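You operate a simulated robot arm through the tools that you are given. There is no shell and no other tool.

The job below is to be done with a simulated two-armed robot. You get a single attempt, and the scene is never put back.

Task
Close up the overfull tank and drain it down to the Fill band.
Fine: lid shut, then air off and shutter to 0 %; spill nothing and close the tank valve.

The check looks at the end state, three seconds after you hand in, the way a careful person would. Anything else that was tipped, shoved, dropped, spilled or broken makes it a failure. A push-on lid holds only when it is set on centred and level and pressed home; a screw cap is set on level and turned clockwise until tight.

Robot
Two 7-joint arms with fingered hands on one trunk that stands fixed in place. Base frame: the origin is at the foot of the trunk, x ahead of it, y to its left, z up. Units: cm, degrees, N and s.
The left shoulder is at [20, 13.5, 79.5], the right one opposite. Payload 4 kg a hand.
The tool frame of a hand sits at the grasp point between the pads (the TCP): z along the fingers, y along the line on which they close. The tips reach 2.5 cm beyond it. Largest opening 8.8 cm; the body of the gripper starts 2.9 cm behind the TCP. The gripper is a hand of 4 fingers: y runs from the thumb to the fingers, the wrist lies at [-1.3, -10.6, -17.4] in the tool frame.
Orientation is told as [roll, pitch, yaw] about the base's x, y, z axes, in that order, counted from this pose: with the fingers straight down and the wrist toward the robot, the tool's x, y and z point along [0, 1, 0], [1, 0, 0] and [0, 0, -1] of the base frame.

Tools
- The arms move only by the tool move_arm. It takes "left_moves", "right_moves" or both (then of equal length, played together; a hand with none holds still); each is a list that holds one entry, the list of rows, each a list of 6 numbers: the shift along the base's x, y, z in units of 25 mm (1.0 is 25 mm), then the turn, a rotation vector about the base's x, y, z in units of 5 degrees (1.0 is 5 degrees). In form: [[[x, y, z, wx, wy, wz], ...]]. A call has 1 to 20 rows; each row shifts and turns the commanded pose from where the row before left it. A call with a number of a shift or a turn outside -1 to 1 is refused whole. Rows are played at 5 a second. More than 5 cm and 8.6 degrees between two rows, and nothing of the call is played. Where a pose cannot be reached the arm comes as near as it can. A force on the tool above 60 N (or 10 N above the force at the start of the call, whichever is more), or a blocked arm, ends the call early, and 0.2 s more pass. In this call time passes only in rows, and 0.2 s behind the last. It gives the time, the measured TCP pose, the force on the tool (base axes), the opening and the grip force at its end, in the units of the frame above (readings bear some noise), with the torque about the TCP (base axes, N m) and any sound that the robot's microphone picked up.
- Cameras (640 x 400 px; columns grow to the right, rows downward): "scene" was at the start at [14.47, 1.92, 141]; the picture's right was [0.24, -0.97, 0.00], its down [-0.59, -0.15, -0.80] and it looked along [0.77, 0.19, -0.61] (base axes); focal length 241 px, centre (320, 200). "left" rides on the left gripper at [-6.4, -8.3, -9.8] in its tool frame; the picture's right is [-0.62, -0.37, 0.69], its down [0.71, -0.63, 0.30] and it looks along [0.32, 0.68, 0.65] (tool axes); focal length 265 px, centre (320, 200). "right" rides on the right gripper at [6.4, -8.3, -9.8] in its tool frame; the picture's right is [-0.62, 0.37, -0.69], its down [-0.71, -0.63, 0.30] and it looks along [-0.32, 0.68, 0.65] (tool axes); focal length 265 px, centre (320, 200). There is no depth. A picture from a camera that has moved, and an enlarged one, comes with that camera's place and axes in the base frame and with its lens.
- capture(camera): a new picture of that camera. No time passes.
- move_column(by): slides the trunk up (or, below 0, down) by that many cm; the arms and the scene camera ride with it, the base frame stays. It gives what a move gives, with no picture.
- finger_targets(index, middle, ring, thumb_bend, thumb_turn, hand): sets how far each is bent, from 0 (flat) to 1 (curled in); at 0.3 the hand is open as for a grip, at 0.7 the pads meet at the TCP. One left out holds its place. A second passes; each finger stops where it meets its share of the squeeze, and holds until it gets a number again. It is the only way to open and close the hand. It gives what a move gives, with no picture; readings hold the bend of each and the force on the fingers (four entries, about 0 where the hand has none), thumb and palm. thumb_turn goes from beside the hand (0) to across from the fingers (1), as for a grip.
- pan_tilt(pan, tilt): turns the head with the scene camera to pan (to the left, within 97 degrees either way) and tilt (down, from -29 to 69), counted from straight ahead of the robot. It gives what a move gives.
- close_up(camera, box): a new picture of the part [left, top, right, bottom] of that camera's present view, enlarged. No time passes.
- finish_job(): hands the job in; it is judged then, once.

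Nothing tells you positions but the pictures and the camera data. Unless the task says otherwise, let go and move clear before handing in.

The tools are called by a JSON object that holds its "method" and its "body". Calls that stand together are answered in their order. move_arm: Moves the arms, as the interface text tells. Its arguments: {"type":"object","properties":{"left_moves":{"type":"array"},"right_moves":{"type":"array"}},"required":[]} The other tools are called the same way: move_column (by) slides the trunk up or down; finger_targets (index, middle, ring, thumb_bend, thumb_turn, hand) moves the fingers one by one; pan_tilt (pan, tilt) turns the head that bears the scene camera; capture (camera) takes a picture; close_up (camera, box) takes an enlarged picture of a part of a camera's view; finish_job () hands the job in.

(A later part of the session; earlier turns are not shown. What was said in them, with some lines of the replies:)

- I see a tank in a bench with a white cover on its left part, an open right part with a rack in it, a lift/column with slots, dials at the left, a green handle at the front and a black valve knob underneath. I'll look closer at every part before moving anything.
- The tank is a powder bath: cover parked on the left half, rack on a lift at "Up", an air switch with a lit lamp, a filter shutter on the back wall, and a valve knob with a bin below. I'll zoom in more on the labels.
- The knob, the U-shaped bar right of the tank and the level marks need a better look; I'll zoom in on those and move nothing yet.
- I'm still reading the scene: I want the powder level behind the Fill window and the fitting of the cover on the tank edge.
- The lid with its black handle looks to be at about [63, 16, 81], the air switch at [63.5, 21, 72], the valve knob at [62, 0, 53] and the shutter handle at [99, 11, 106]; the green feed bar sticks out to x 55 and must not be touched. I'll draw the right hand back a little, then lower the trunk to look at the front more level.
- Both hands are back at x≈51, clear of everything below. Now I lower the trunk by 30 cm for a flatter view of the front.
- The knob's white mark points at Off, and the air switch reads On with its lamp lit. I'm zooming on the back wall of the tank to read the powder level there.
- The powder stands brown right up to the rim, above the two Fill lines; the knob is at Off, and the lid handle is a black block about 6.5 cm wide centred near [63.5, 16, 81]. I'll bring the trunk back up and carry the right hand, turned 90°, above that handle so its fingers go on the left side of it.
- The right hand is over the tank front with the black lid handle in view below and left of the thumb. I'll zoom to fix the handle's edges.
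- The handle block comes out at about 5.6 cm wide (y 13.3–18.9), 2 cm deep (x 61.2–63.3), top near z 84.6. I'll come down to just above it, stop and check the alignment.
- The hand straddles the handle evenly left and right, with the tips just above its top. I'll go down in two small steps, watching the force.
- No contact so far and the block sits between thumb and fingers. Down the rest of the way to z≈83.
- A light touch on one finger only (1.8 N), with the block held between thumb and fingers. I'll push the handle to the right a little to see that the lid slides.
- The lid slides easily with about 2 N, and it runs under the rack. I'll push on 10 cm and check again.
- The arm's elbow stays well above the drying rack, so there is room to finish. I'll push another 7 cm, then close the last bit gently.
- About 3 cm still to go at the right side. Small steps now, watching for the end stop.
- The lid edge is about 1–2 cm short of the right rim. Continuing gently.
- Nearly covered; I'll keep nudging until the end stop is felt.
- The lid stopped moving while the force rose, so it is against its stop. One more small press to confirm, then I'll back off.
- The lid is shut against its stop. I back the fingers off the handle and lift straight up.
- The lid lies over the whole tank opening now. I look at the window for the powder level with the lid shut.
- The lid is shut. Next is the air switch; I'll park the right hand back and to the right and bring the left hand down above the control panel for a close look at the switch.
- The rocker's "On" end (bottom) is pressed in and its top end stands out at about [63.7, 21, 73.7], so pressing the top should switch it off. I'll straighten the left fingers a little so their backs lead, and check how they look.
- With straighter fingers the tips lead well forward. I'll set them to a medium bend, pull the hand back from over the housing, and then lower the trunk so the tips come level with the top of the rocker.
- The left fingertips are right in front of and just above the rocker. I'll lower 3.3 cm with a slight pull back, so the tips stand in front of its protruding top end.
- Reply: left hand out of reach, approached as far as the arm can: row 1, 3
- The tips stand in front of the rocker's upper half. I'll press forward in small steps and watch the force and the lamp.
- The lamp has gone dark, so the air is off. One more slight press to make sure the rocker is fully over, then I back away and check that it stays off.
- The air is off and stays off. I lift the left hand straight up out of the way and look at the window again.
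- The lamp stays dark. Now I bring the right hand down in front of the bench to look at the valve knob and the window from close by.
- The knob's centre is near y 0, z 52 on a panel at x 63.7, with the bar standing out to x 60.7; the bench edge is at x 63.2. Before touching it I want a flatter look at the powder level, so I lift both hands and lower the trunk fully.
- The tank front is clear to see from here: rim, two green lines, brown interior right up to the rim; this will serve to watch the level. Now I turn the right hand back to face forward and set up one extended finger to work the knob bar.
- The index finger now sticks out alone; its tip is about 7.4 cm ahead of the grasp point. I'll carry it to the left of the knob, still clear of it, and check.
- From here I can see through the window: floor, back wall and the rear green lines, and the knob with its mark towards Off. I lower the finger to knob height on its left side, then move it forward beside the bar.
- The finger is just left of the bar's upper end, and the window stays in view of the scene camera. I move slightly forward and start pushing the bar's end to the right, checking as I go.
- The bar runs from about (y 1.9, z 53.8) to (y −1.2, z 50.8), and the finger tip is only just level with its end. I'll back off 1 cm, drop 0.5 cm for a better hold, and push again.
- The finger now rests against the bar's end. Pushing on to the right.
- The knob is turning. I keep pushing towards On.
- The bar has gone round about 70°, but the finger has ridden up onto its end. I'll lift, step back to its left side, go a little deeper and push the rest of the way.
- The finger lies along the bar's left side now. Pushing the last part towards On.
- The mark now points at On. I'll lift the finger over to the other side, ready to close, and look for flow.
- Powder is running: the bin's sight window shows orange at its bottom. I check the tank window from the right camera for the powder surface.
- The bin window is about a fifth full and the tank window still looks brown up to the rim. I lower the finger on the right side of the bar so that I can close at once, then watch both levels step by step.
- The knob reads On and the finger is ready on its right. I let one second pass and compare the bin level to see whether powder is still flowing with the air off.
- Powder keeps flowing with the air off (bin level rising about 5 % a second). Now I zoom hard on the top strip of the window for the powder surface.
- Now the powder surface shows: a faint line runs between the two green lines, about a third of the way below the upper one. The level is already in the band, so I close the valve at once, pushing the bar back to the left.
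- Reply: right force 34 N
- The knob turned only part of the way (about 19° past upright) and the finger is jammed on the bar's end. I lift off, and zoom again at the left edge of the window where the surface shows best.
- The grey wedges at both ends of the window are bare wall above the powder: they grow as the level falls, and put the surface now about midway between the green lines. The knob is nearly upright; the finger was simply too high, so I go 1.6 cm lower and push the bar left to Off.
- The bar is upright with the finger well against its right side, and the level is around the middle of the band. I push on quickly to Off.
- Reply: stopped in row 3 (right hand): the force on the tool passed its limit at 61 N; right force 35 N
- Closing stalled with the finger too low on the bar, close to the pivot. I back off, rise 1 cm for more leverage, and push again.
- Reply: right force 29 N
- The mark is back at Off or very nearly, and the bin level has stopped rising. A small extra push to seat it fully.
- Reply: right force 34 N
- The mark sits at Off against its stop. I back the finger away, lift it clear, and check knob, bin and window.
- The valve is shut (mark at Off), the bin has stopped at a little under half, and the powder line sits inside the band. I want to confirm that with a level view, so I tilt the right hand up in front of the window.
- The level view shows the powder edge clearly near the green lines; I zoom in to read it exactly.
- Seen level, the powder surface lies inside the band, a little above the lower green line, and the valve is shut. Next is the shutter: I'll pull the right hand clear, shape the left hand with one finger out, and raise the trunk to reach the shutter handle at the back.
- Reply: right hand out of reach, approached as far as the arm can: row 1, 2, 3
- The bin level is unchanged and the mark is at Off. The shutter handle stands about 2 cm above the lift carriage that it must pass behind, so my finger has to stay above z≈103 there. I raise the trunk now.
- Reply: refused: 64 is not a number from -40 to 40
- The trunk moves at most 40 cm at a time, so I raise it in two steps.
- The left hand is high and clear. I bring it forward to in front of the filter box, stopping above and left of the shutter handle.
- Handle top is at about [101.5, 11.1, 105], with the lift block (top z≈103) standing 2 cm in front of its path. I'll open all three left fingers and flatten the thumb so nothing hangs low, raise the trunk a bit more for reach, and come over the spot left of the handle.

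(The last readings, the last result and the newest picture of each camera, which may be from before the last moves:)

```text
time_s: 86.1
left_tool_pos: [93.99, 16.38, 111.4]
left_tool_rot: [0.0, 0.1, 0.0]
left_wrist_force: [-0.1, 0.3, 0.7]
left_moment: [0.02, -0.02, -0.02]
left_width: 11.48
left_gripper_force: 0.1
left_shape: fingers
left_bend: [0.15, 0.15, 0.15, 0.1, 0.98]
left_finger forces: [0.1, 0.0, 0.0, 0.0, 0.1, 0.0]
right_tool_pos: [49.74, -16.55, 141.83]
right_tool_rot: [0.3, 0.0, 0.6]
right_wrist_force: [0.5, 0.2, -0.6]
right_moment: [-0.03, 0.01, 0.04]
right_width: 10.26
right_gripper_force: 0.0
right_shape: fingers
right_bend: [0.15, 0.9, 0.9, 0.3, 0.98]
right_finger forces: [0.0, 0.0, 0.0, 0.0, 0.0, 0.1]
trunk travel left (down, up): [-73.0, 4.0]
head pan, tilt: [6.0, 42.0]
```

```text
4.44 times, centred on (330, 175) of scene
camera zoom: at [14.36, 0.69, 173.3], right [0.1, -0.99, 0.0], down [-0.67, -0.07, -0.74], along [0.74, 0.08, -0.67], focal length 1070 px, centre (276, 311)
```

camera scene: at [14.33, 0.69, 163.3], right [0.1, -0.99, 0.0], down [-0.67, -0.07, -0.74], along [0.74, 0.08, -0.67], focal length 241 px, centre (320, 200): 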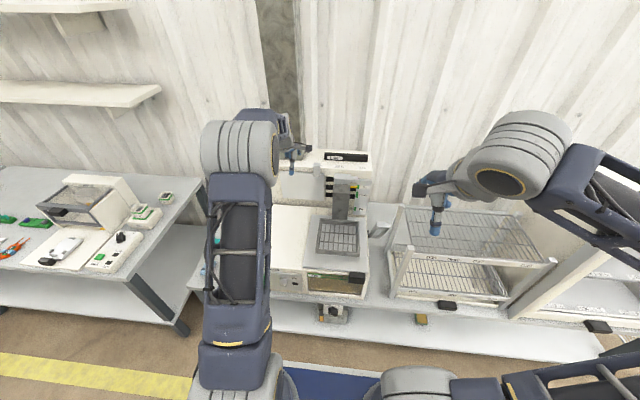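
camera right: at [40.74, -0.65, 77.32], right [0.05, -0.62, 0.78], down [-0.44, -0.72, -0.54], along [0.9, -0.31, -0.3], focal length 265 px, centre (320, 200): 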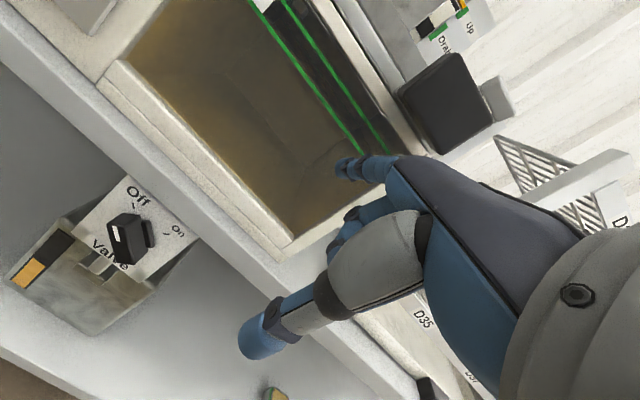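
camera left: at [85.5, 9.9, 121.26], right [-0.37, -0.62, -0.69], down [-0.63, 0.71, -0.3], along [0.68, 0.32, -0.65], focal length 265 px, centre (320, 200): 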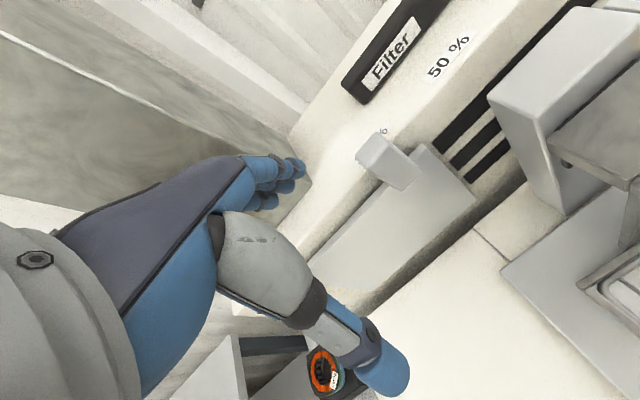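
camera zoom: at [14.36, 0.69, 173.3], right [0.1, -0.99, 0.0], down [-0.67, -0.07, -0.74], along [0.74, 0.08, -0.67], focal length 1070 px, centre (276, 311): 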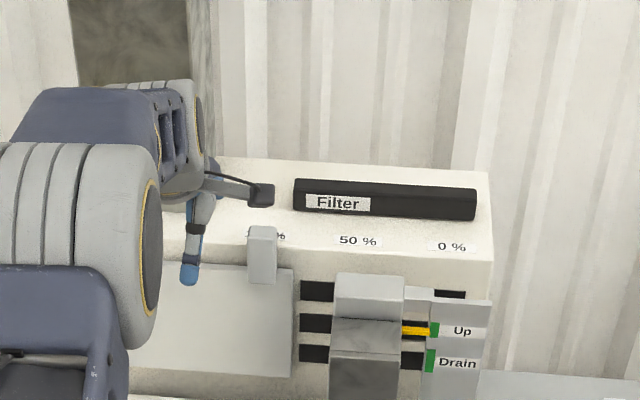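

The finger tips are about 2.5 cm left of the handle and at its depth. I lower beside it.

{"method": "move_arm", "body": {"left_moves": [[[0, 0, -0.9, 0, 0, 0], [0, 0, -0.9, 0, 0, 0], [0, 0, -0.7, 0, 0, 0], [0, 0, -0.5, 0, 0, 0]]]}}

{"method": "close_up", "body": {"camera": "left", "box": [230, 60, 430, 220]}}

{"method": "capture", "body": {"camera": "right"}}

```text
time_s: 87.1
left_tool_pos: [93.77, 16.38, 103.96]
left_tool_rot: [0.0, 0.0, 0.0]
left_wrist_force: [-0.7, 0.3, 0.4]
left_moment: [-0.03, 0.0, 0.01]
left_width: 11.51
left_gripper_force: 0.0
left_shape: fingers
left_bend: [0.15, 0.15, 0.15, 0.1, 0.98]
left_finger forces: [0.1, 0.0, 0.1, 0.1, 0.1, 0.0]
right_tool_pos: [49.64, -16.52, 141.84]
right_tool_rot: [0.4, 0.1, 0.7]
right_wrist_force: [0.3, 0.5, 0.4]
right_moment: [-0.05, -0.02, -0.01]
right_width: 10.27
right_gripper_force: 0.1
right_shape: fingers
right_bend: [0.15, 0.9, 0.9, 0.3, 0.98]
right_finger forces: [0.0, 0.0, 0.0, 0.0, 0.1, 0.0]
trunk travel left (down, up): [-73.0, 4.0]
head pan, tilt: [6.0, 42.0]
```

```text
2.50 times, centred on (330, 140) of left
camera zoom: at [85.5, 9.87, 113.71], right [-0.37, -0.62, -0.69], down [-0.63, 0.71, -0.3], along [0.68, 0.32, -0.65], focal length 664 px, centre (295, 350)
```

zoom: 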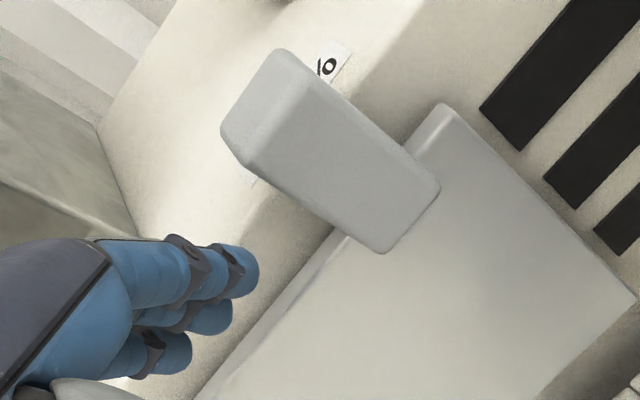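

```text
taken
camera right: at [41.41, -10.17, 151.69], right [0.38, -0.62, 0.69], down [-0.62, -0.72, -0.31], along [0.69, -0.31, -0.66], focal length 265 px, centre (320, 200)
```

right: 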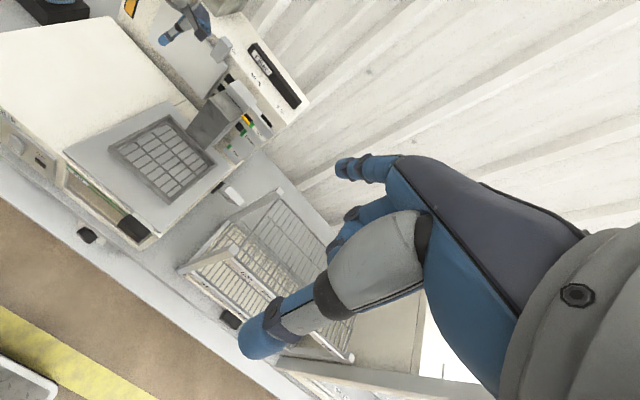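

The index tip is level with the middle of the handle's left side. I push it to the right, first a short way, to see that the shutter slides.

{"method": "move_arm", "body": {"left_moves": [[[0, -0.4, 0, 0, 0, 0], [0, -0.4, 0, 0, 0, 0], [0, -0.4, 0, 0, 0, 0], [0, -0.4, 0, 0, 0, 0], [0, -0.4, 0, 0, 0, 0]]]}}

{"method": "close_up", "body": {"camera": "left", "box": [230, 60, 430, 220]}}

{"method": "close_up", "body": {"camera": "scene", "box": [270, 140, 390, 230]}}

```text
time_s: 88.3
left_tool_pos: [93.87, 11.35, 103.93]
left_tool_rot: [0.1, 0.1, 0.1]
left_wrist_force: [-1.1, 1.8, -0.6]
left_moment: [0.05, 0.04, 0.06]
left_width: 11.3
left_gripper_force: 1.1
left_shape: fingers
left_bend: [0.16, 0.15, 0.15, 0.1, 0.98]
left_finger forces: [2.2, 0.0, 0.1, 0.0, 0.1, 0.0]
right_tool_pos: [49.77, -16.51, 141.82]
right_tool_rot: [0.3, 0.2, 0.6]
right_wrist_force: [-0.2, 0.6, -0.5]
right_moment: [0.01, 0.0, -0.01]
right_width: 10.23
right_gripper_force: 0.1
right_shape: fingers
right_bend: [0.15, 0.9, 0.9, 0.3, 0.98]
right_finger forces: [0.0, 0.0, 0.0, 0.0, 0.1, 0.0]
trunk travel left (down, up): [-73.0, 4.0]
head pan, tilt: [6.0, 42.0]
```

```text
2.50 times, centred on (330, 140) of left
camera zoom: at [85.63, 4.96, 113.72], right [-0.37, -0.62, -0.69], down [-0.63, 0.71, -0.3], along [0.68, 0.32, -0.66], focal length 664 px, centre (295, 350)
```

zoom: 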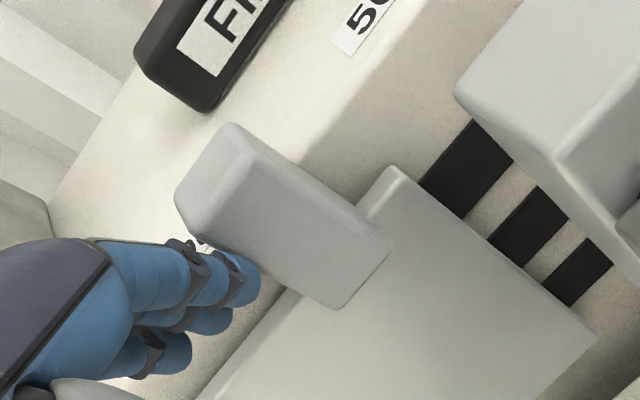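

```text
4.44 times, centred on (330, 185) of scene
camera zoom: at [14.37, 0.7, 173.3], right [0.1, -0.99, 0.0], down [-0.67, -0.07, -0.74], along [0.74, 0.08, -0.67], focal length 1070 px, centre (276, 267)
```

zoom: 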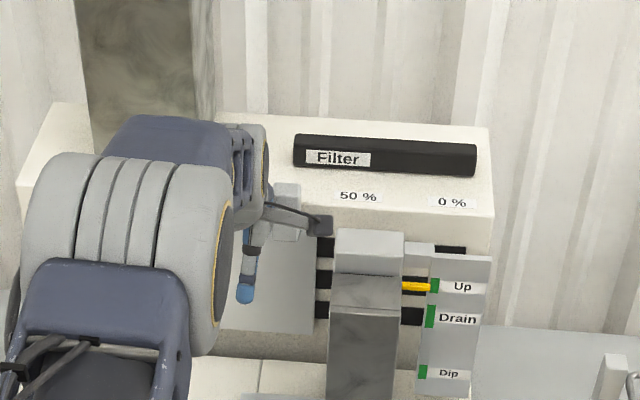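

The shutter follows with only about 2 N. Continuing 9 cm to the right, past the lift block, then checking.

{"method": "move_arm", "body": {"left_moves": [[[0, -0.4, 0, 0, 0, 0], [0, -0.4, 0, 0, 0, 0], [0, -0.4, 0, 0, 0, 0], [0, -0.4, 0, 0, 0, 0], [0, -0.4, 0, 0, 0, 0], [0, -0.4, 0, 0, 0, 0], [0, -0.4, 0, 0, 0, 0]]]}}

{"method": "close_up", "body": {"camera": "left", "box": [230, 60, 430, 220]}}

{"method": "capture", "body": {"camera": "left"}}

{"method": "close_up", "body": {"camera": "scene", "box": [270, 140, 390, 230]}}

```text
time_s: 89.9
left_tool_pos: [93.93, 4.4, 103.76]
left_tool_rot: [0.0, 0.1, 0.0]
left_wrist_force: [-1.3, 0.3, 0.0]
left_moment: [0.01, -0.04, 0.04]
left_width: 11.36
left_gripper_force: 0.4
left_shape: fingers
left_bend: [0.16, 0.15, 0.15, 0.1, 0.98]
left_finger forces: [1.4, 0.0, 0.0, 0.1, 0.0, 0.0]
right_tool_pos: [49.67, -16.5, 141.76]
right_tool_rot: [0.4, 0.1, 0.6]
right_wrist_force: [-0.2, -0.6, 0.9]
right_moment: [0.0, -0.01, 0.0]
right_width: 10.24
right_gripper_force: 0.0
right_shape: fingers
right_bend: [0.15, 0.9, 0.9, 0.3, 0.98]
right_finger forces: [0.1, 0.0, 0.1, 0.0, 0.0, 0.0]
trunk travel left (down, up): [-73.0, 4.0]
head pan, tilt: [6.0, 42.0]
```

```text
2.50 times, centred on (330, 140) of left
camera zoom: at [85.55, -1.97, 113.72], right [-0.37, -0.62, -0.69], down [-0.63, 0.71, -0.3], along [0.68, 0.32, -0.66], focal length 664 px, centre (295, 350)
```

zoom: 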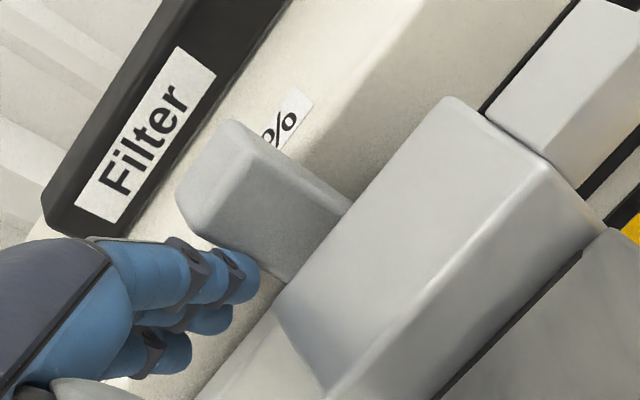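

```text
taken
camera left: at [85.55, -1.97, 113.72], right [-0.37, -0.62, -0.69], down [-0.63, 0.71, -0.3], along [0.68, 0.32, -0.66], focal length 265 px, centre (320, 200)
```

left: 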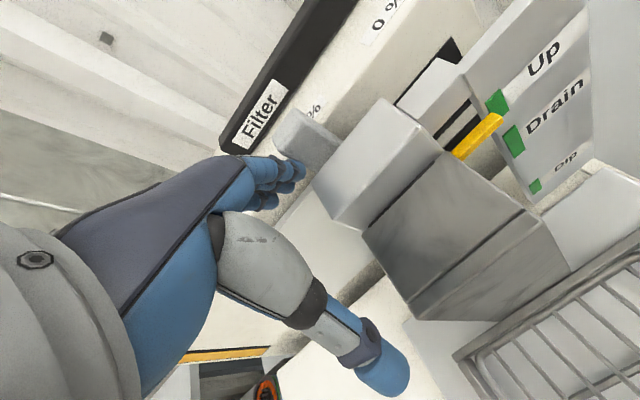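

```text
4.44 times, centred on (330, 185) of scene
camera zoom: at [14.37, 0.7, 173.3], right [0.1, -0.99, 0.0], down [-0.67, -0.07, -0.74], along [0.74, 0.08, -0.67], focal length 1070 px, centre (276, 267)
```

zoom: 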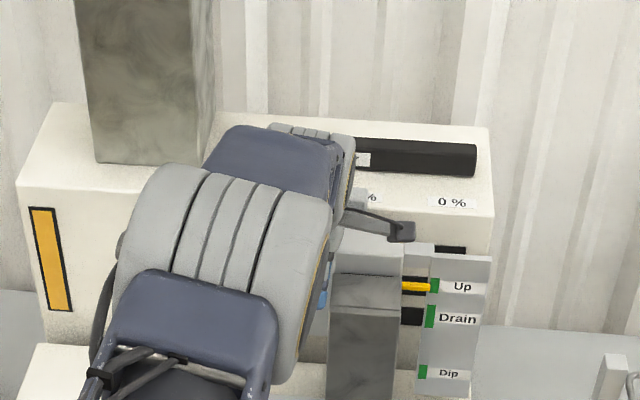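

The handle and finger run behind the lift block with a clear gap. Another 7 cm.

{"method": "move_arm", "body": {"left_moves": [[[0, -0.4, 0, 0, 0, 0], [0, -0.4, 0, 0, 0, 0], [0, -0.4, 0, 0, 0, 0], [0, -0.4, 0, 0, 0, 0], [0, -0.4, 0, 0, 0, 0], [0, -0.4, 0, 0, 0, 0], [0, -0.4, 0, 0, 0, 0]]]}}

{"method": "capture", "body": {"camera": "left"}}

{"method": "close_up", "body": {"camera": "left", "box": [230, 60, 430, 220]}}

{"method": "close_up", "body": {"camera": "scene", "box": [270, 140, 390, 230]}}

```text
time_s: 91.5
left_tool_pos: [93.95, -2.64, 103.88]
left_tool_rot: [0.0, 0.0, 0.0]
left_wrist_force: [-2.1, 0.3, 0.8]
left_moment: [0.03, -0.01, 0.06]
left_width: 11.26
left_gripper_force: 1.4
left_shape: fingers
left_bend: [0.16, 0.15, 0.15, 0.1, 0.98]
left_finger forces: [2.2, 0.0, 0.0, 0.0, 0.0, 0.0]
right_tool_pos: [49.84, -16.42, 141.82]
right_tool_rot: [0.3, 0.2, 0.5]
right_wrist_force: [0.1, 0.6, -0.3]
right_moment: [0.0, 0.0, 0.04]
right_width: 10.24
right_gripper_force: 0.0
right_shape: fingers
right_bend: [0.15, 0.9, 0.9, 0.3, 0.98]
right_finger forces: [0.0, 0.1, 0.0, 0.0, 0.0, 0.0]
trunk travel left (down, up): [-73.0, 4.0]
head pan, tilt: [6.0, 42.0]
```

```text
taken
camera left: at [85.66, -9.08, 113.71], right [-0.37, -0.62, -0.69], down [-0.63, 0.71, -0.3], along [0.68, 0.32, -0.66], focal length 265 px, centre (320, 200)
```

left: 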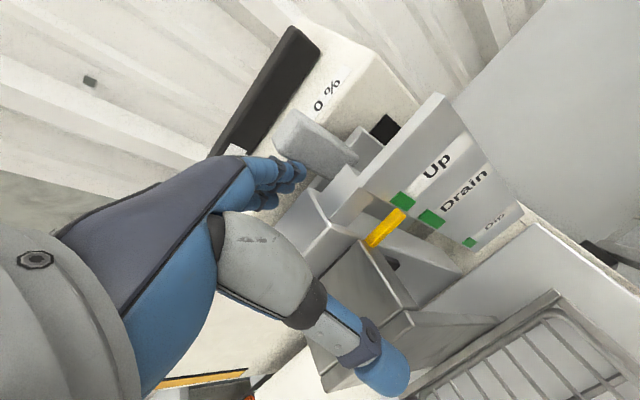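

```text
2.50 times, centred on (330, 140) of left
camera zoom: at [85.66, -9.08, 113.71], right [-0.37, -0.62, -0.69], down [-0.63, 0.71, -0.3], along [0.68, 0.32, -0.66], focal length 664 px, centre (295, 350)
```

zoom: 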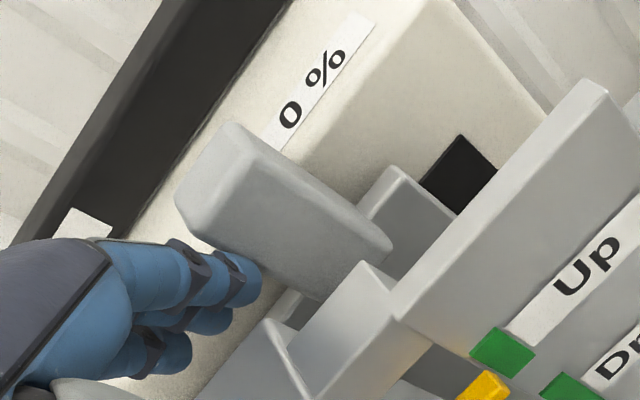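

```text
4.44 times, centred on (330, 185) of scene
camera zoom: at [14.37, 0.7, 173.3], right [0.1, -0.99, 0.0], down [-0.67, -0.07, -0.74], along [0.74, 0.08, -0.67], focal length 1070 px, centre (276, 267)
```

zoom: 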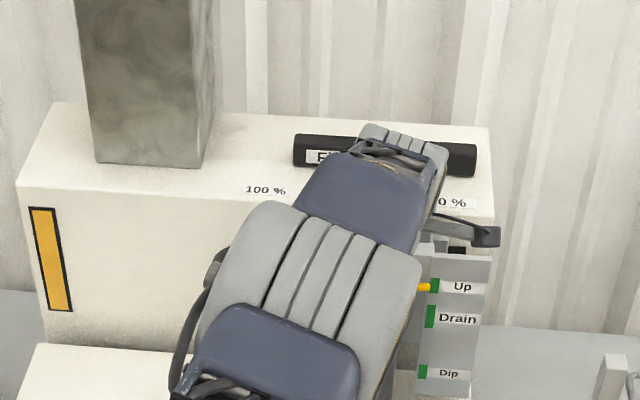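

The handle is close to the 0 % label. I push on in smaller steps until it stops.

{"method": "move_arm", "body": {"left_moves": [[[0, -0.4, 0, 0, 0, 0], [0, -0.4, 0, 0, 0, 0], [0, -0.2, 0, 0, 0, 0]]]}}

{"method": "close_up", "body": {"camera": "left", "box": [230, 60, 430, 220]}}

{"method": "move_arm", "body": {"left_moves": [[[0, -0.2, 0, 0, 0, 0], [0, -0.15, 0, 0, 0, 0]]]}}

{"method": "close_up", "body": {"camera": "left", "box": [230, 60, 430, 220]}}

```text
time_s: 92.3
left_tool_pos: [93.93, -5.03, 103.86]
left_tool_rot: [0.0, 0.2, -0.1]
left_wrist_force: [-1.4, 2.8, 0.5]
left_moment: [0.01, 0.05, 0.1]
left_width: 11.28
left_gripper_force: 1.0
left_shape: fingers
left_bend: [0.16, 0.15, 0.15, 0.1, 0.98]
left_finger forces: [2.2, 0.0, 0.0, 0.0, 0.0, 0.0]
right_tool_pos: [49.68, -16.52, 141.85]
right_tool_rot: [0.4, 0.1, 0.6]
right_wrist_force: [0.6, -0.7, 0.0]
right_moment: [0.0, 0.04, 0.01]
right_width: 10.24
right_gripper_force: 0.0
right_shape: fingers
right_bend: [0.15, 0.9, 0.9, 0.3, 0.98]
right_finger forces: [0.0, 0.0, 0.1, 0.0, 0.0, 0.1]
trunk travel left (down, up): [-73.0, 4.0]
head pan, tilt: [6.0, 42.0]
```

```text
2.50 times, centred on (330, 140) of left
camera zoom: at [85.65, -11.54, 113.71], right [-0.37, -0.62, -0.69], down [-0.63, 0.71, -0.3], along [0.68, 0.32, -0.66], focal length 664 px, centre (295, 350)
```

zoom: 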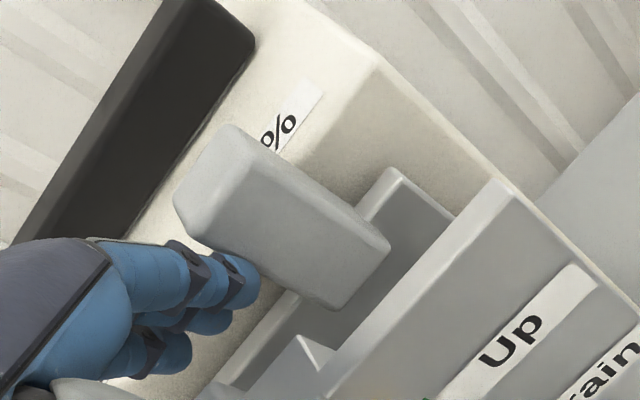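

```text
time_s: 92.9
left_tool_pos: [94.01, -5.99, 103.89]
left_tool_rot: [0.0, 0.2, 0.0]
left_wrist_force: [-2.3, 0.5, 0.7]
left_moment: [0.03, -0.05, 0.06]
left_width: 11.24
left_gripper_force: 1.0
left_shape: fingers
left_bend: [0.16, 0.15, 0.15, 0.1, 0.98]
left_finger forces: [2.2, 0.1, 0.1, 0.0, 0.1, 0.0]
right_tool_pos: [49.64, -16.54, 141.85]
right_tool_rot: [0.2, 0.1, 0.6]
right_wrist_force: [-0.2, -0.1, -0.2]
right_moment: [-0.02, 0.01, -0.03]
right_width: 10.25
right_gripper_force: 0.1
right_shape: fingers
right_bend: [0.15, 0.9, 0.9, 0.3, 0.98]
right_finger forces: [0.0, 0.1, 0.0, 0.0, 0.1, 0.0]
trunk travel left (down, up): [-73.0, 4.0]
head pan, tilt: [6.0, 42.0]
```

```text
2.50 times, centred on (330, 140) of left
camera zoom: at [85.7, -12.45, 113.73], right [-0.37, -0.62, -0.69], down [-0.63, 0.71, -0.3], along [0.68, 0.32, -0.66], focal length 664 px, centre (295, 350)
```

zoom: 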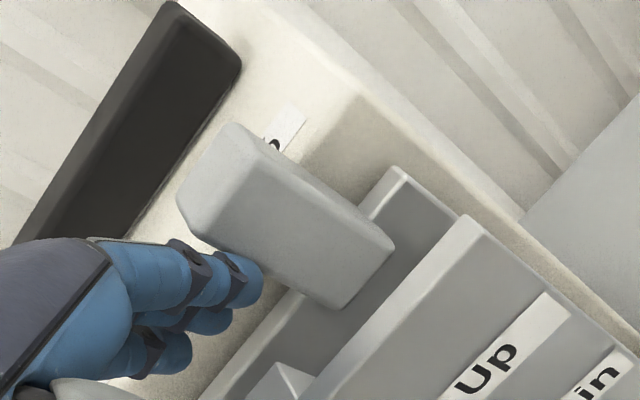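

{"method": "move_arm", "body": {"left_moves": [[[0, -0.12, 0, 0, 0, 0], [0, -0.1, 0, 0, 0, 0]]]}}

{"method": "close_up", "body": {"camera": "left", "box": [230, 60, 430, 220]}}

```text
time_s: 93.5
left_tool_pos: [93.95, -6.46, 103.84]
left_tool_rot: [-0.1, 0.1, 0.0]
left_wrist_force: [-2.6, 5.9, 0.2]
left_moment: [0.03, -0.02, 0.38]
left_width: 11.19
left_gripper_force: 3.1
left_shape: fingers
left_bend: [0.16, 0.15, 0.15, 0.1, 0.98]
left_finger forces: [6.4, 0.1, 0.0, 0.0, 0.1, 0.1]
right_tool_pos: [49.71, -16.65, 141.81]
right_tool_rot: [0.3, 0.1, 0.5]
right_wrist_force: [-0.2, -0.1, 0.2]
right_moment: [0.01, 0.01, -0.01]
right_width: 10.22
right_gripper_force: 0.1
right_shape: fingers
right_bend: [0.15, 0.9, 0.9, 0.3, 0.98]
right_finger forces: [0.0, 0.1, 0.0, 0.1, 0.1, 0.0]
trunk travel left (down, up): [-73.0, 4.0]
head pan, tilt: [6.0, 42.0]
```

```text
2.50 times, centred on (330, 140) of left
camera zoom: at [85.69, -12.93, 113.71], right [-0.37, -0.62, -0.69], down [-0.63, 0.71, -0.3], along [0.68, 0.33, -0.65], focal length 664 px, centre (295, 350)
```

zoom: 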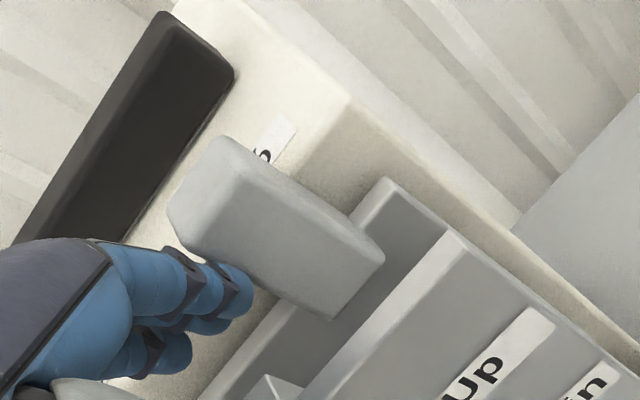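

The force rises at just the place worked out for 0 %, so the shutter is at its stop. One slight extra press to confirm, then I back off and lift away.

{"method": "move_arm", "body": {"left_moves": [[[0, -0.1, 0, 0, 0, 0]]]}}

{"method": "move_arm", "body": {"left_moves": [[[0, 0.3, 0, 0, 0, 0], [0, 0.3, 0, 0, 0, 0], [0, 0.2, 0.6, 0, 0, 0], [0, 0, 1, 0, 0, 0], [0, 0, 1, 0, 0, 0], [0, 0, 1, 0, 0, 0], [-0.5, 0, 0.8, 0, 0, 0], [-1, 0, 0.4, 0, 0, 0], [-1, 0.2, 0.2, 0, 0, 0], [-1, 0.4, 0, 0, 0, 0], [-1, 0.6, 0, 0, 0, 0], [-1, 0.8, 0, 0, 0, 0], [-1, 0.8, 0, 0, 0, 0], [-1, 0.8, 0, 0, 0, 0], [-1, 0.8, 0, 0, 0, 0], [-1, 0.8, 0, 0, 0, 0]]]}}

{"method": "capture", "body": {"camera": "scene"}}

{"method": "close_up", "body": {"camera": "scene", "box": [260, 140, 390, 240]}}

{"method": "capture", "body": {"camera": "left"}}

```text
time_s: 93.9
left_tool_pos: [94.01, -6.84, 103.9]
left_tool_rot: [0.0, 0.1, 0.1]
left_wrist_force: [-2.3, 8.9, 1.5]
left_moment: [0.08, -0.03, 0.58]
left_width: 11.17
left_gripper_force: 5.5
left_shape: fingers
left_bend: [0.16, 0.15, 0.15, 0.1, 0.98]
left_finger forces: [10.6, 0.1, 0.1, 0.0, 0.0, 0.1]
right_tool_pos: [49.67, -16.59, 141.86]
right_tool_rot: [0.3, 0.1, 0.6]
right_wrist_force: [-0.4, 0.5, -0.2]
right_moment: [0.01, -0.02, 0.04]
right_width: 10.26
right_gripper_force: 0.0
right_shape: fingers
right_bend: [0.15, 0.9, 0.9, 0.3, 0.98]
right_finger forces: [0.0, 0.0, 0.1, 0.1, 0.0, 0.0]
trunk travel left (down, up): [-73.0, 4.0]
head pan, tilt: [6.0, 42.0]
```

```text
time_s: 97.3
left_tool_pos: [70.24, 8.21, 116.55]
left_tool_rot: [0.1, 0.1, -0.2]
left_wrist_force: [-0.3, 0.5, -0.2]
left_moment: [0.02, -0.02, -0.02]
left_width: 11.45
left_gripper_force: 0.1
left_shape: fingers
left_bend: [0.15, 0.15, 0.15, 0.1, 0.98]
left_finger forces: [0.0, 0.0, 0.0, 0.1, 0.0, 0.0]
right_tool_pos: [49.67, -16.54, 141.75]
right_tool_rot: [0.4, 0.1, 0.6]
right_wrist_force: [1.0, 0.9, -0.2]
right_moment: [0.0, 0.01, 0.0]
right_width: 10.28
right_gripper_force: 0.0
right_shape: fingers
right_bend: [0.15, 0.9, 0.9, 0.3, 0.98]
right_finger forces: [0.0, 0.1, 0.0, 0.1, 0.0, 0.0]
trunk travel left (down, up): [-73.0, 4.0]
head pan, tilt: [6.0, 42.0]
```

```text
taken
camera scene: at [14.39, 0.66, 173.3], right [0.1, -0.99, 0.0], down [-0.67, -0.07, -0.74], along [0.74, 0.08, -0.67], focal length 241 px, centre (320, 200)
```

scene: 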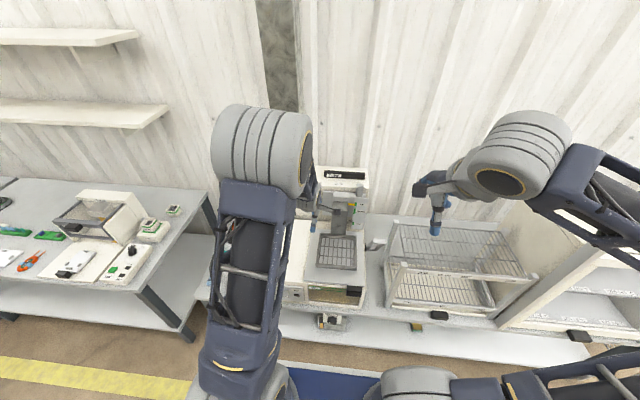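

```text
4.00 times, centred on (325, 190) of scene
camera zoom: at [14.39, 0.66, 173.3], right [0.1, -0.99, 0.0], down [-0.67, -0.07, -0.74], along [0.74, 0.08, -0.67], focal length 963 px, centre (300, 240)
```

zoom: 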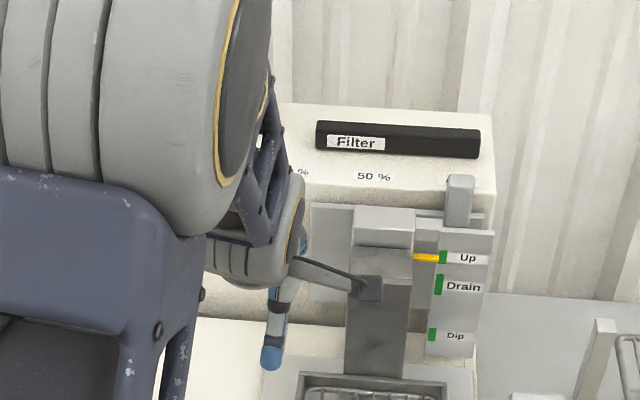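

```text
taken
camera left: at [61.85, 1.76, 126.29], right [-0.37, -0.62, -0.69], down [-0.63, 0.72, -0.3], along [0.68, 0.32, -0.66], focal length 265 px, centre (320, 200)
```

left: 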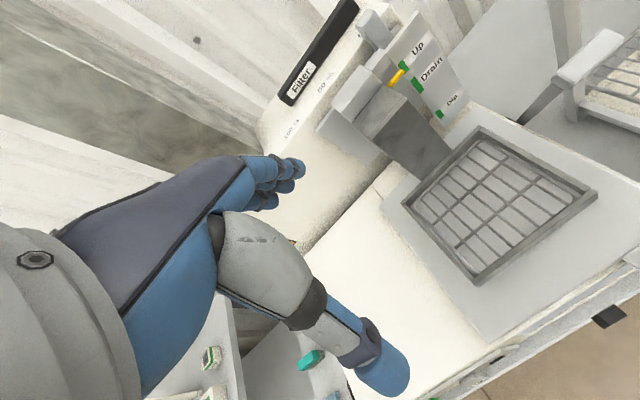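

The shutter handle sits at the 0 % mark and the slots are covered. I take the left hand back to the side, lower the trunk again and check everything at the front once more.

{"method": "move_arm", "body": {"left_moves": [[[-0.6, 0.9, 0.5, 0, 0, 0], [-0.6, 0.9, 0.5, 0, 0, 0], [-0.6, 0.9, 0.5, 0, 0, 0], [-0.6, 0.9, 0.5, 0, 0, 0], [-0.6, 0.9, 0.5, 0, 0, 0], [-0.6, 0.9, 0.5, 0, 0, 0], [-0.6, 0.9, 0.5, 0, 0, 0], [-0.6, 0.9, 0.5, 0, 0, 0], [-0.6, 0.9, 0.5, 0, 0, 0], [-0.6, 0.9, 0.5, 0, 0, 0], [-0.6, 0.9, 0.5, 0, 0, 0], [-0.6, 0.9, 0.5, 0, 0, 0], [-0.6, 0.9, 0.5, 0, 0, 0], [-0.6, 0.9, 0.5, 0, 0, 0]]]}}

{"method": "capture", "body": {"camera": "scene"}}

{"method": "close_up", "body": {"camera": "scene", "box": [260, 140, 390, 240]}}

{"method": "close_up", "body": {"camera": "scene", "box": [220, 220, 390, 340]}}

```text
time_s: 100.3
left_tool_pos: [48.96, 39.79, 133.93]
left_tool_rot: [0.1, 0.1, -0.1]
left_wrist_force: [-0.7, -0.4, 0.0]
left_moment: [0.05, 0.0, -0.01]
left_width: 11.48
left_gripper_force: 0.1
left_shape: fingers
left_bend: [0.15, 0.15, 0.15, 0.1, 0.98]
left_finger forces: [0.0, 0.0, 0.1, 0.0, 0.1, 0.0]
right_tool_pos: [49.69, -16.57, 141.85]
right_tool_rot: [0.3, 0.2, 0.5]
right_wrist_force: [0.1, -0.4, -0.1]
right_moment: [0.03, 0.0, -0.04]
right_width: 10.27
right_gripper_force: 0.0
right_shape: fingers
right_bend: [0.15, 0.9, 0.9, 0.3, 0.98]
right_finger forces: [0.1, 0.1, 0.0, 0.1, 0.0, 0.1]
trunk travel left (down, up): [-73.0, 4.0]
head pan, tilt: [6.0, 42.0]
```

```text
taken
camera scene: at [14.38, 0.66, 173.3], right [0.1, -0.99, 0.0], down [-0.67, -0.07, -0.74], along [0.74, 0.08, -0.67], focal length 241 px, centre (320, 200)
```

scene: 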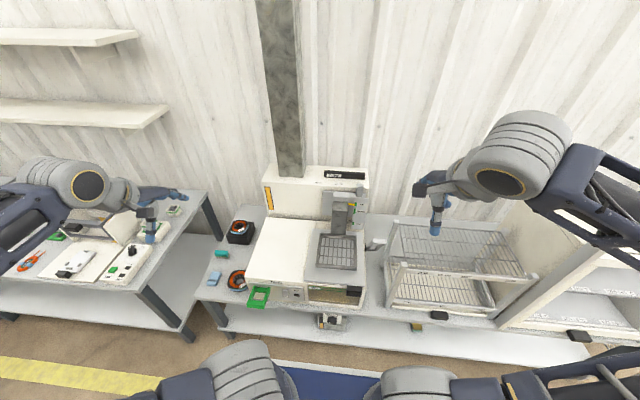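

```text
4.00 times, centred on (325, 190) of scene
camera zoom: at [14.38, 0.66, 173.3], right [0.1, -0.99, 0.0], down [-0.67, -0.07, -0.74], along [0.74, 0.08, -0.67], focal length 963 px, centre (300, 240)
```

zoom: 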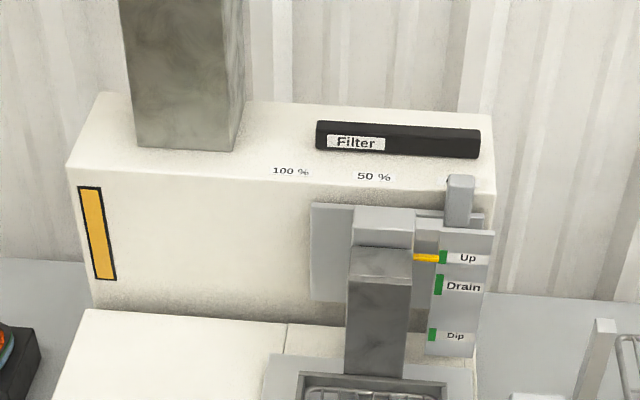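

```text
3.33 times, centred on (305, 280) of scene
camera zoom: at [14.38, 0.66, 173.3], right [0.1, -0.99, 0.0], down [-0.67, -0.07, -0.74], along [0.74, 0.08, -0.67], focal length 802 px, centre (370, -67)
```

zoom: 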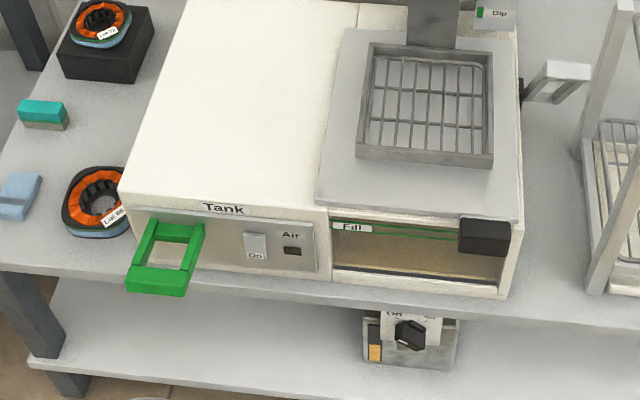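

Shutter at 0 %, lid shut, air lamp dark. I raise the left hand a bit and lower the trunk to the earlier viewpoint to confirm that valve, bin and level have not changed.

{"method": "move_arm", "body": {"left_moves": [[[0, 0.2, 1, 0, 0, 0], [0, 0.2, 1, 0, 0, 0], [0, 0.2, 1, 0, 0, 0], [0, 0.2, 1, 0, 0, 0], [0, 0.2, 1, 0, 0, 0], [0, 0, 1, 0, 0, 0]]]}}

{"method": "move_column", "body": {"by": -40}}

{"method": "move_column", "body": {"by": -32}}

{"method": "pan_tilt", "body": {"pan": 0, "tilt": 30}}

{"method": "capture", "body": {"camera": "scene"}}

{"method": "close_up", "body": {"camera": "scene", "box": [290, 255, 350, 330]}}

{"method": "close_up", "body": {"camera": "scene", "box": [270, 165, 380, 235]}}

{"method": "close_up", "body": {"camera": "scene", "box": [340, 180, 375, 205]}}

```text
time_s: 101.7
left_tool_pos: [49.24, 42.25, 148.97]
left_tool_rot: [-0.1, 0.0, -0.1]
left_wrist_force: [0.6, 0.4, 0.3]
left_moment: [0.03, -0.03, 0.03]
left_width: 11.48
left_gripper_force: 0.1
left_shape: fingers
left_bend: [0.15, 0.15, 0.15, 0.1, 0.98]
left_finger forces: [0.1, 0.0, 0.0, 0.0, 0.1, 0.1]
right_tool_pos: [49.76, -16.5, 141.79]
right_tool_rot: [0.3, 0.2, 0.6]
right_wrist_force: [-0.4, -0.2, -0.9]
right_moment: [0.03, -0.03, -0.01]
right_width: 10.27
right_gripper_force: 0.0
right_shape: fingers
right_bend: [0.15, 0.9, 0.9, 0.3, 0.98]
right_finger forces: [0.0, 0.1, 0.0, 0.1, 0.1, 0.1]
trunk travel left (down, up): [-73.0, 4.0]
head pan, tilt: [6.0, 42.0]
```

```text
time_s: 105.6
left_tool_pos: [49.27, 42.24, 108.89]
left_tool_rot: [0.0, 0.1, 0.0]
left_wrist_force: [0.0, 0.5, 0.7]
left_moment: [0.01, 0.05, -0.01]
left_width: 11.48
left_gripper_force: 0.2
left_shape: fingers
left_bend: [0.15, 0.15, 0.15, 0.1, 0.98]
left_finger forces: [0.1, 0.0, 0.0, 0.1, 0.0, 0.1]
right_tool_pos: [49.76, -16.45, 101.74]
right_tool_rot: [0.4, 0.1, 0.7]
right_wrist_force: [0.3, -0.1, -0.5]
right_moment: [-0.01, 0.01, -0.01]
right_width: 10.27
right_gripper_force: 0.1
right_shape: fingers
right_bend: [0.15, 0.9, 0.9, 0.3, 0.98]
right_finger forces: [0.0, 0.1, 0.1, 0.1, 0.0, 0.0]
trunk travel left (down, up): [-33.0, 44.0]
head pan, tilt: [6.0, 42.0]
```

```text
time_s: 108.7
left_tool_pos: [49.25, 42.2, 76.91]
left_tool_rot: [-0.1, 0.0, 0.0]
left_wrist_force: [-0.6, 1.0, -0.3]
left_moment: [0.01, 0.02, -0.01]
left_width: 11.47
left_gripper_force: 0.0
left_shape: fingers
left_bend: [0.15, 0.15, 0.15, 0.1, 0.98]
left_finger forces: [0.0, 0.0, 0.0, 0.1, 0.0, 0.0]
right_tool_pos: [49.68, -16.54, 69.75]
right_tool_rot: [0.3, 0.1, 0.5]
right_wrist_force: [-0.3, -0.5, -0.4]
right_moment: [-0.02, 0.01, 0.01]
right_width: 10.25
right_gripper_force: 0.0
right_shape: fingers
right_bend: [0.15, 0.9, 0.9, 0.3, 0.98]
right_finger forces: [0.0, 0.0, 0.0, 0.0, 0.0, 0.1]
trunk travel left (down, up): [-1.0, 76.0]
head pan, tilt: [6.0, 42.0]
```

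```text
time_s: 109.5
left_tool_pos: [49.23, 42.14, 76.98]
left_tool_rot: [0.0, 0.1, 0.0]
left_wrist_force: [0.1, -0.2, 0.6]
left_moment: [-0.02, -0.02, 0.02]
left_width: 11.45
left_gripper_force: 0.1
left_shape: fingers
left_bend: [0.15, 0.15, 0.15, 0.1, 0.98]
left_finger forces: [0.1, 0.0, 0.0, 0.0, 0.0, 0.0]
right_tool_pos: [49.57, -16.51, 69.8]
right_tool_rot: [0.2, 0.1, 0.6]
right_wrist_force: [-0.3, 0.1, 0.3]
right_moment: [0.03, -0.03, -0.02]
right_width: 10.26
right_gripper_force: 0.0
right_shape: fingers
right_bend: [0.15, 0.9, 0.9, 0.3, 0.98]
right_finger forces: [0.0, 0.1, 0.0, 0.0, 0.0, 0.1]
trunk travel left (down, up): [-1.0, 76.0]
head pan, tilt: [0.0, 30.0]
```

```text
taken
camera scene: at [15.09, -0.18, 103.12], right [0.0, -1.0, 0.0], down [-0.5, 0.0, -0.87], along [0.87, 0.0, -0.5], focal length 241 px, centre (320, 200)
```

scene: 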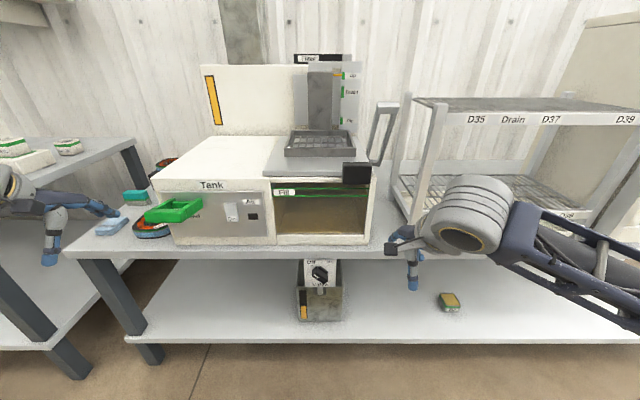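

```text
5.33 times, centred on (320, 292) of scene
camera zoom: at [15.09, -0.18, 103.12], right [0.0, -1.0, 0.0], down [-0.5, 0.0, -0.87], along [0.87, 0.0, -0.5], focal length 1284 px, centre (320, -293)
```

zoom: 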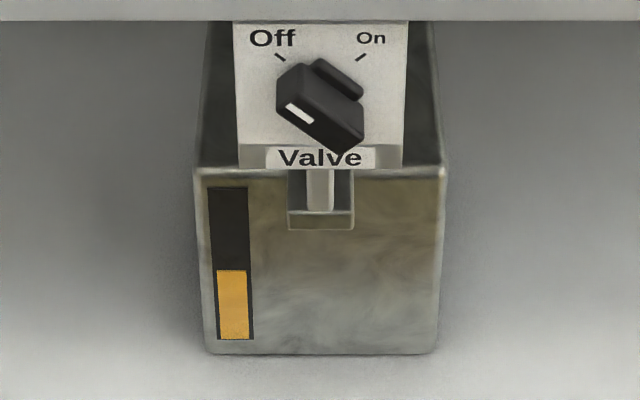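

```text
5.71 times, centred on (325, 200) of scene
camera zoom: at [15.09, -0.18, 103.12], right [0.0, -1.0, 0.0], down [-0.5, 0.0, -0.87], along [0.87, 0.0, -0.5], focal length 1376 px, centre (291, 200)
```

zoom: 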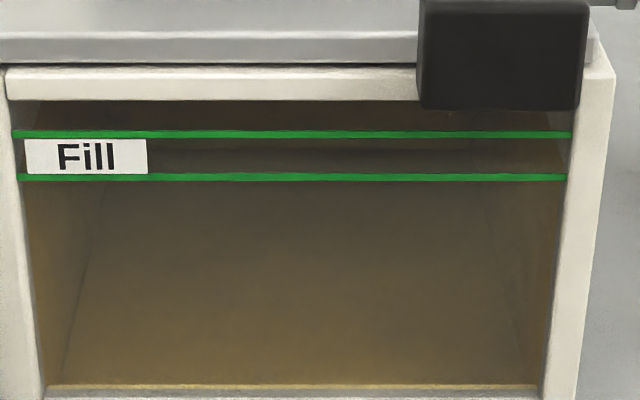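

```text
16.00 times, centred on (358, 192) of scene
camera zoom: at [15.09, -0.18, 103.12], right [0.0, -1.0, 0.0], down [-0.5, 0.0, -0.87], along [0.87, 0.0, -0.5], focal length 3852 px, centre (-280, 320)
```

zoom: 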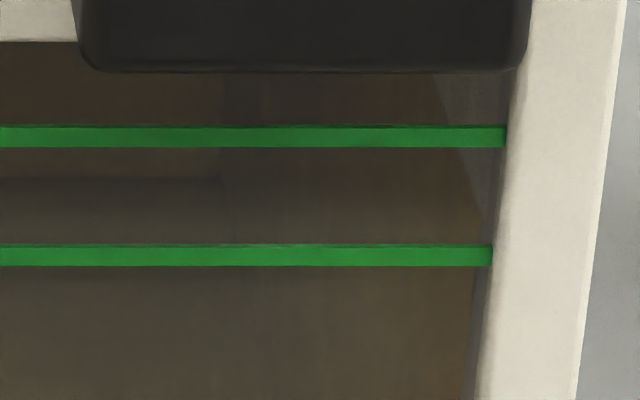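

All is as it should be: lid against its stop, air lamp dark, shutter at 0 %, valve mark at Off, bin level steady and nothing spilled, and the powder surface between the two green lines. Both hands are clear, so I hand in.

{"method": "finish_job", "body": {}}

```text
The job is handed in.
```

I finished the job and handed it in. The tank is closed up and its powder is inside the Fill band, nearer the lower green line than the upper.

| Item | State at hand-in |
|---|---|
| Lid | Slid shut against its stop |
| Air | Off, lamp dark; switched off after the lid was shut |
| Shutter | Handle at the 0 % mark, pushed to its stop |
| Valve | At Off; the bin level did not change over the last 40 s |
| Spills | None visible on the bench or shelf |

- **Order of steps:** I drained the tank after switching the air off and moved the shutter last, once the valve was closed.
- **Closing the valve:** It took a few pushes. One of them stopped at the 60 N force limit because my finger was too close to the knob's pivot. The valve stayed open a few seconds longer than planned, which is why the level is on the low side of the band.
- **Level reading:** The powder is partly see-through behind the glass, so I read the level from the camera as about 0.3 to 0.5 cm above the lower line. I looked again just before handing in and it had not changed.
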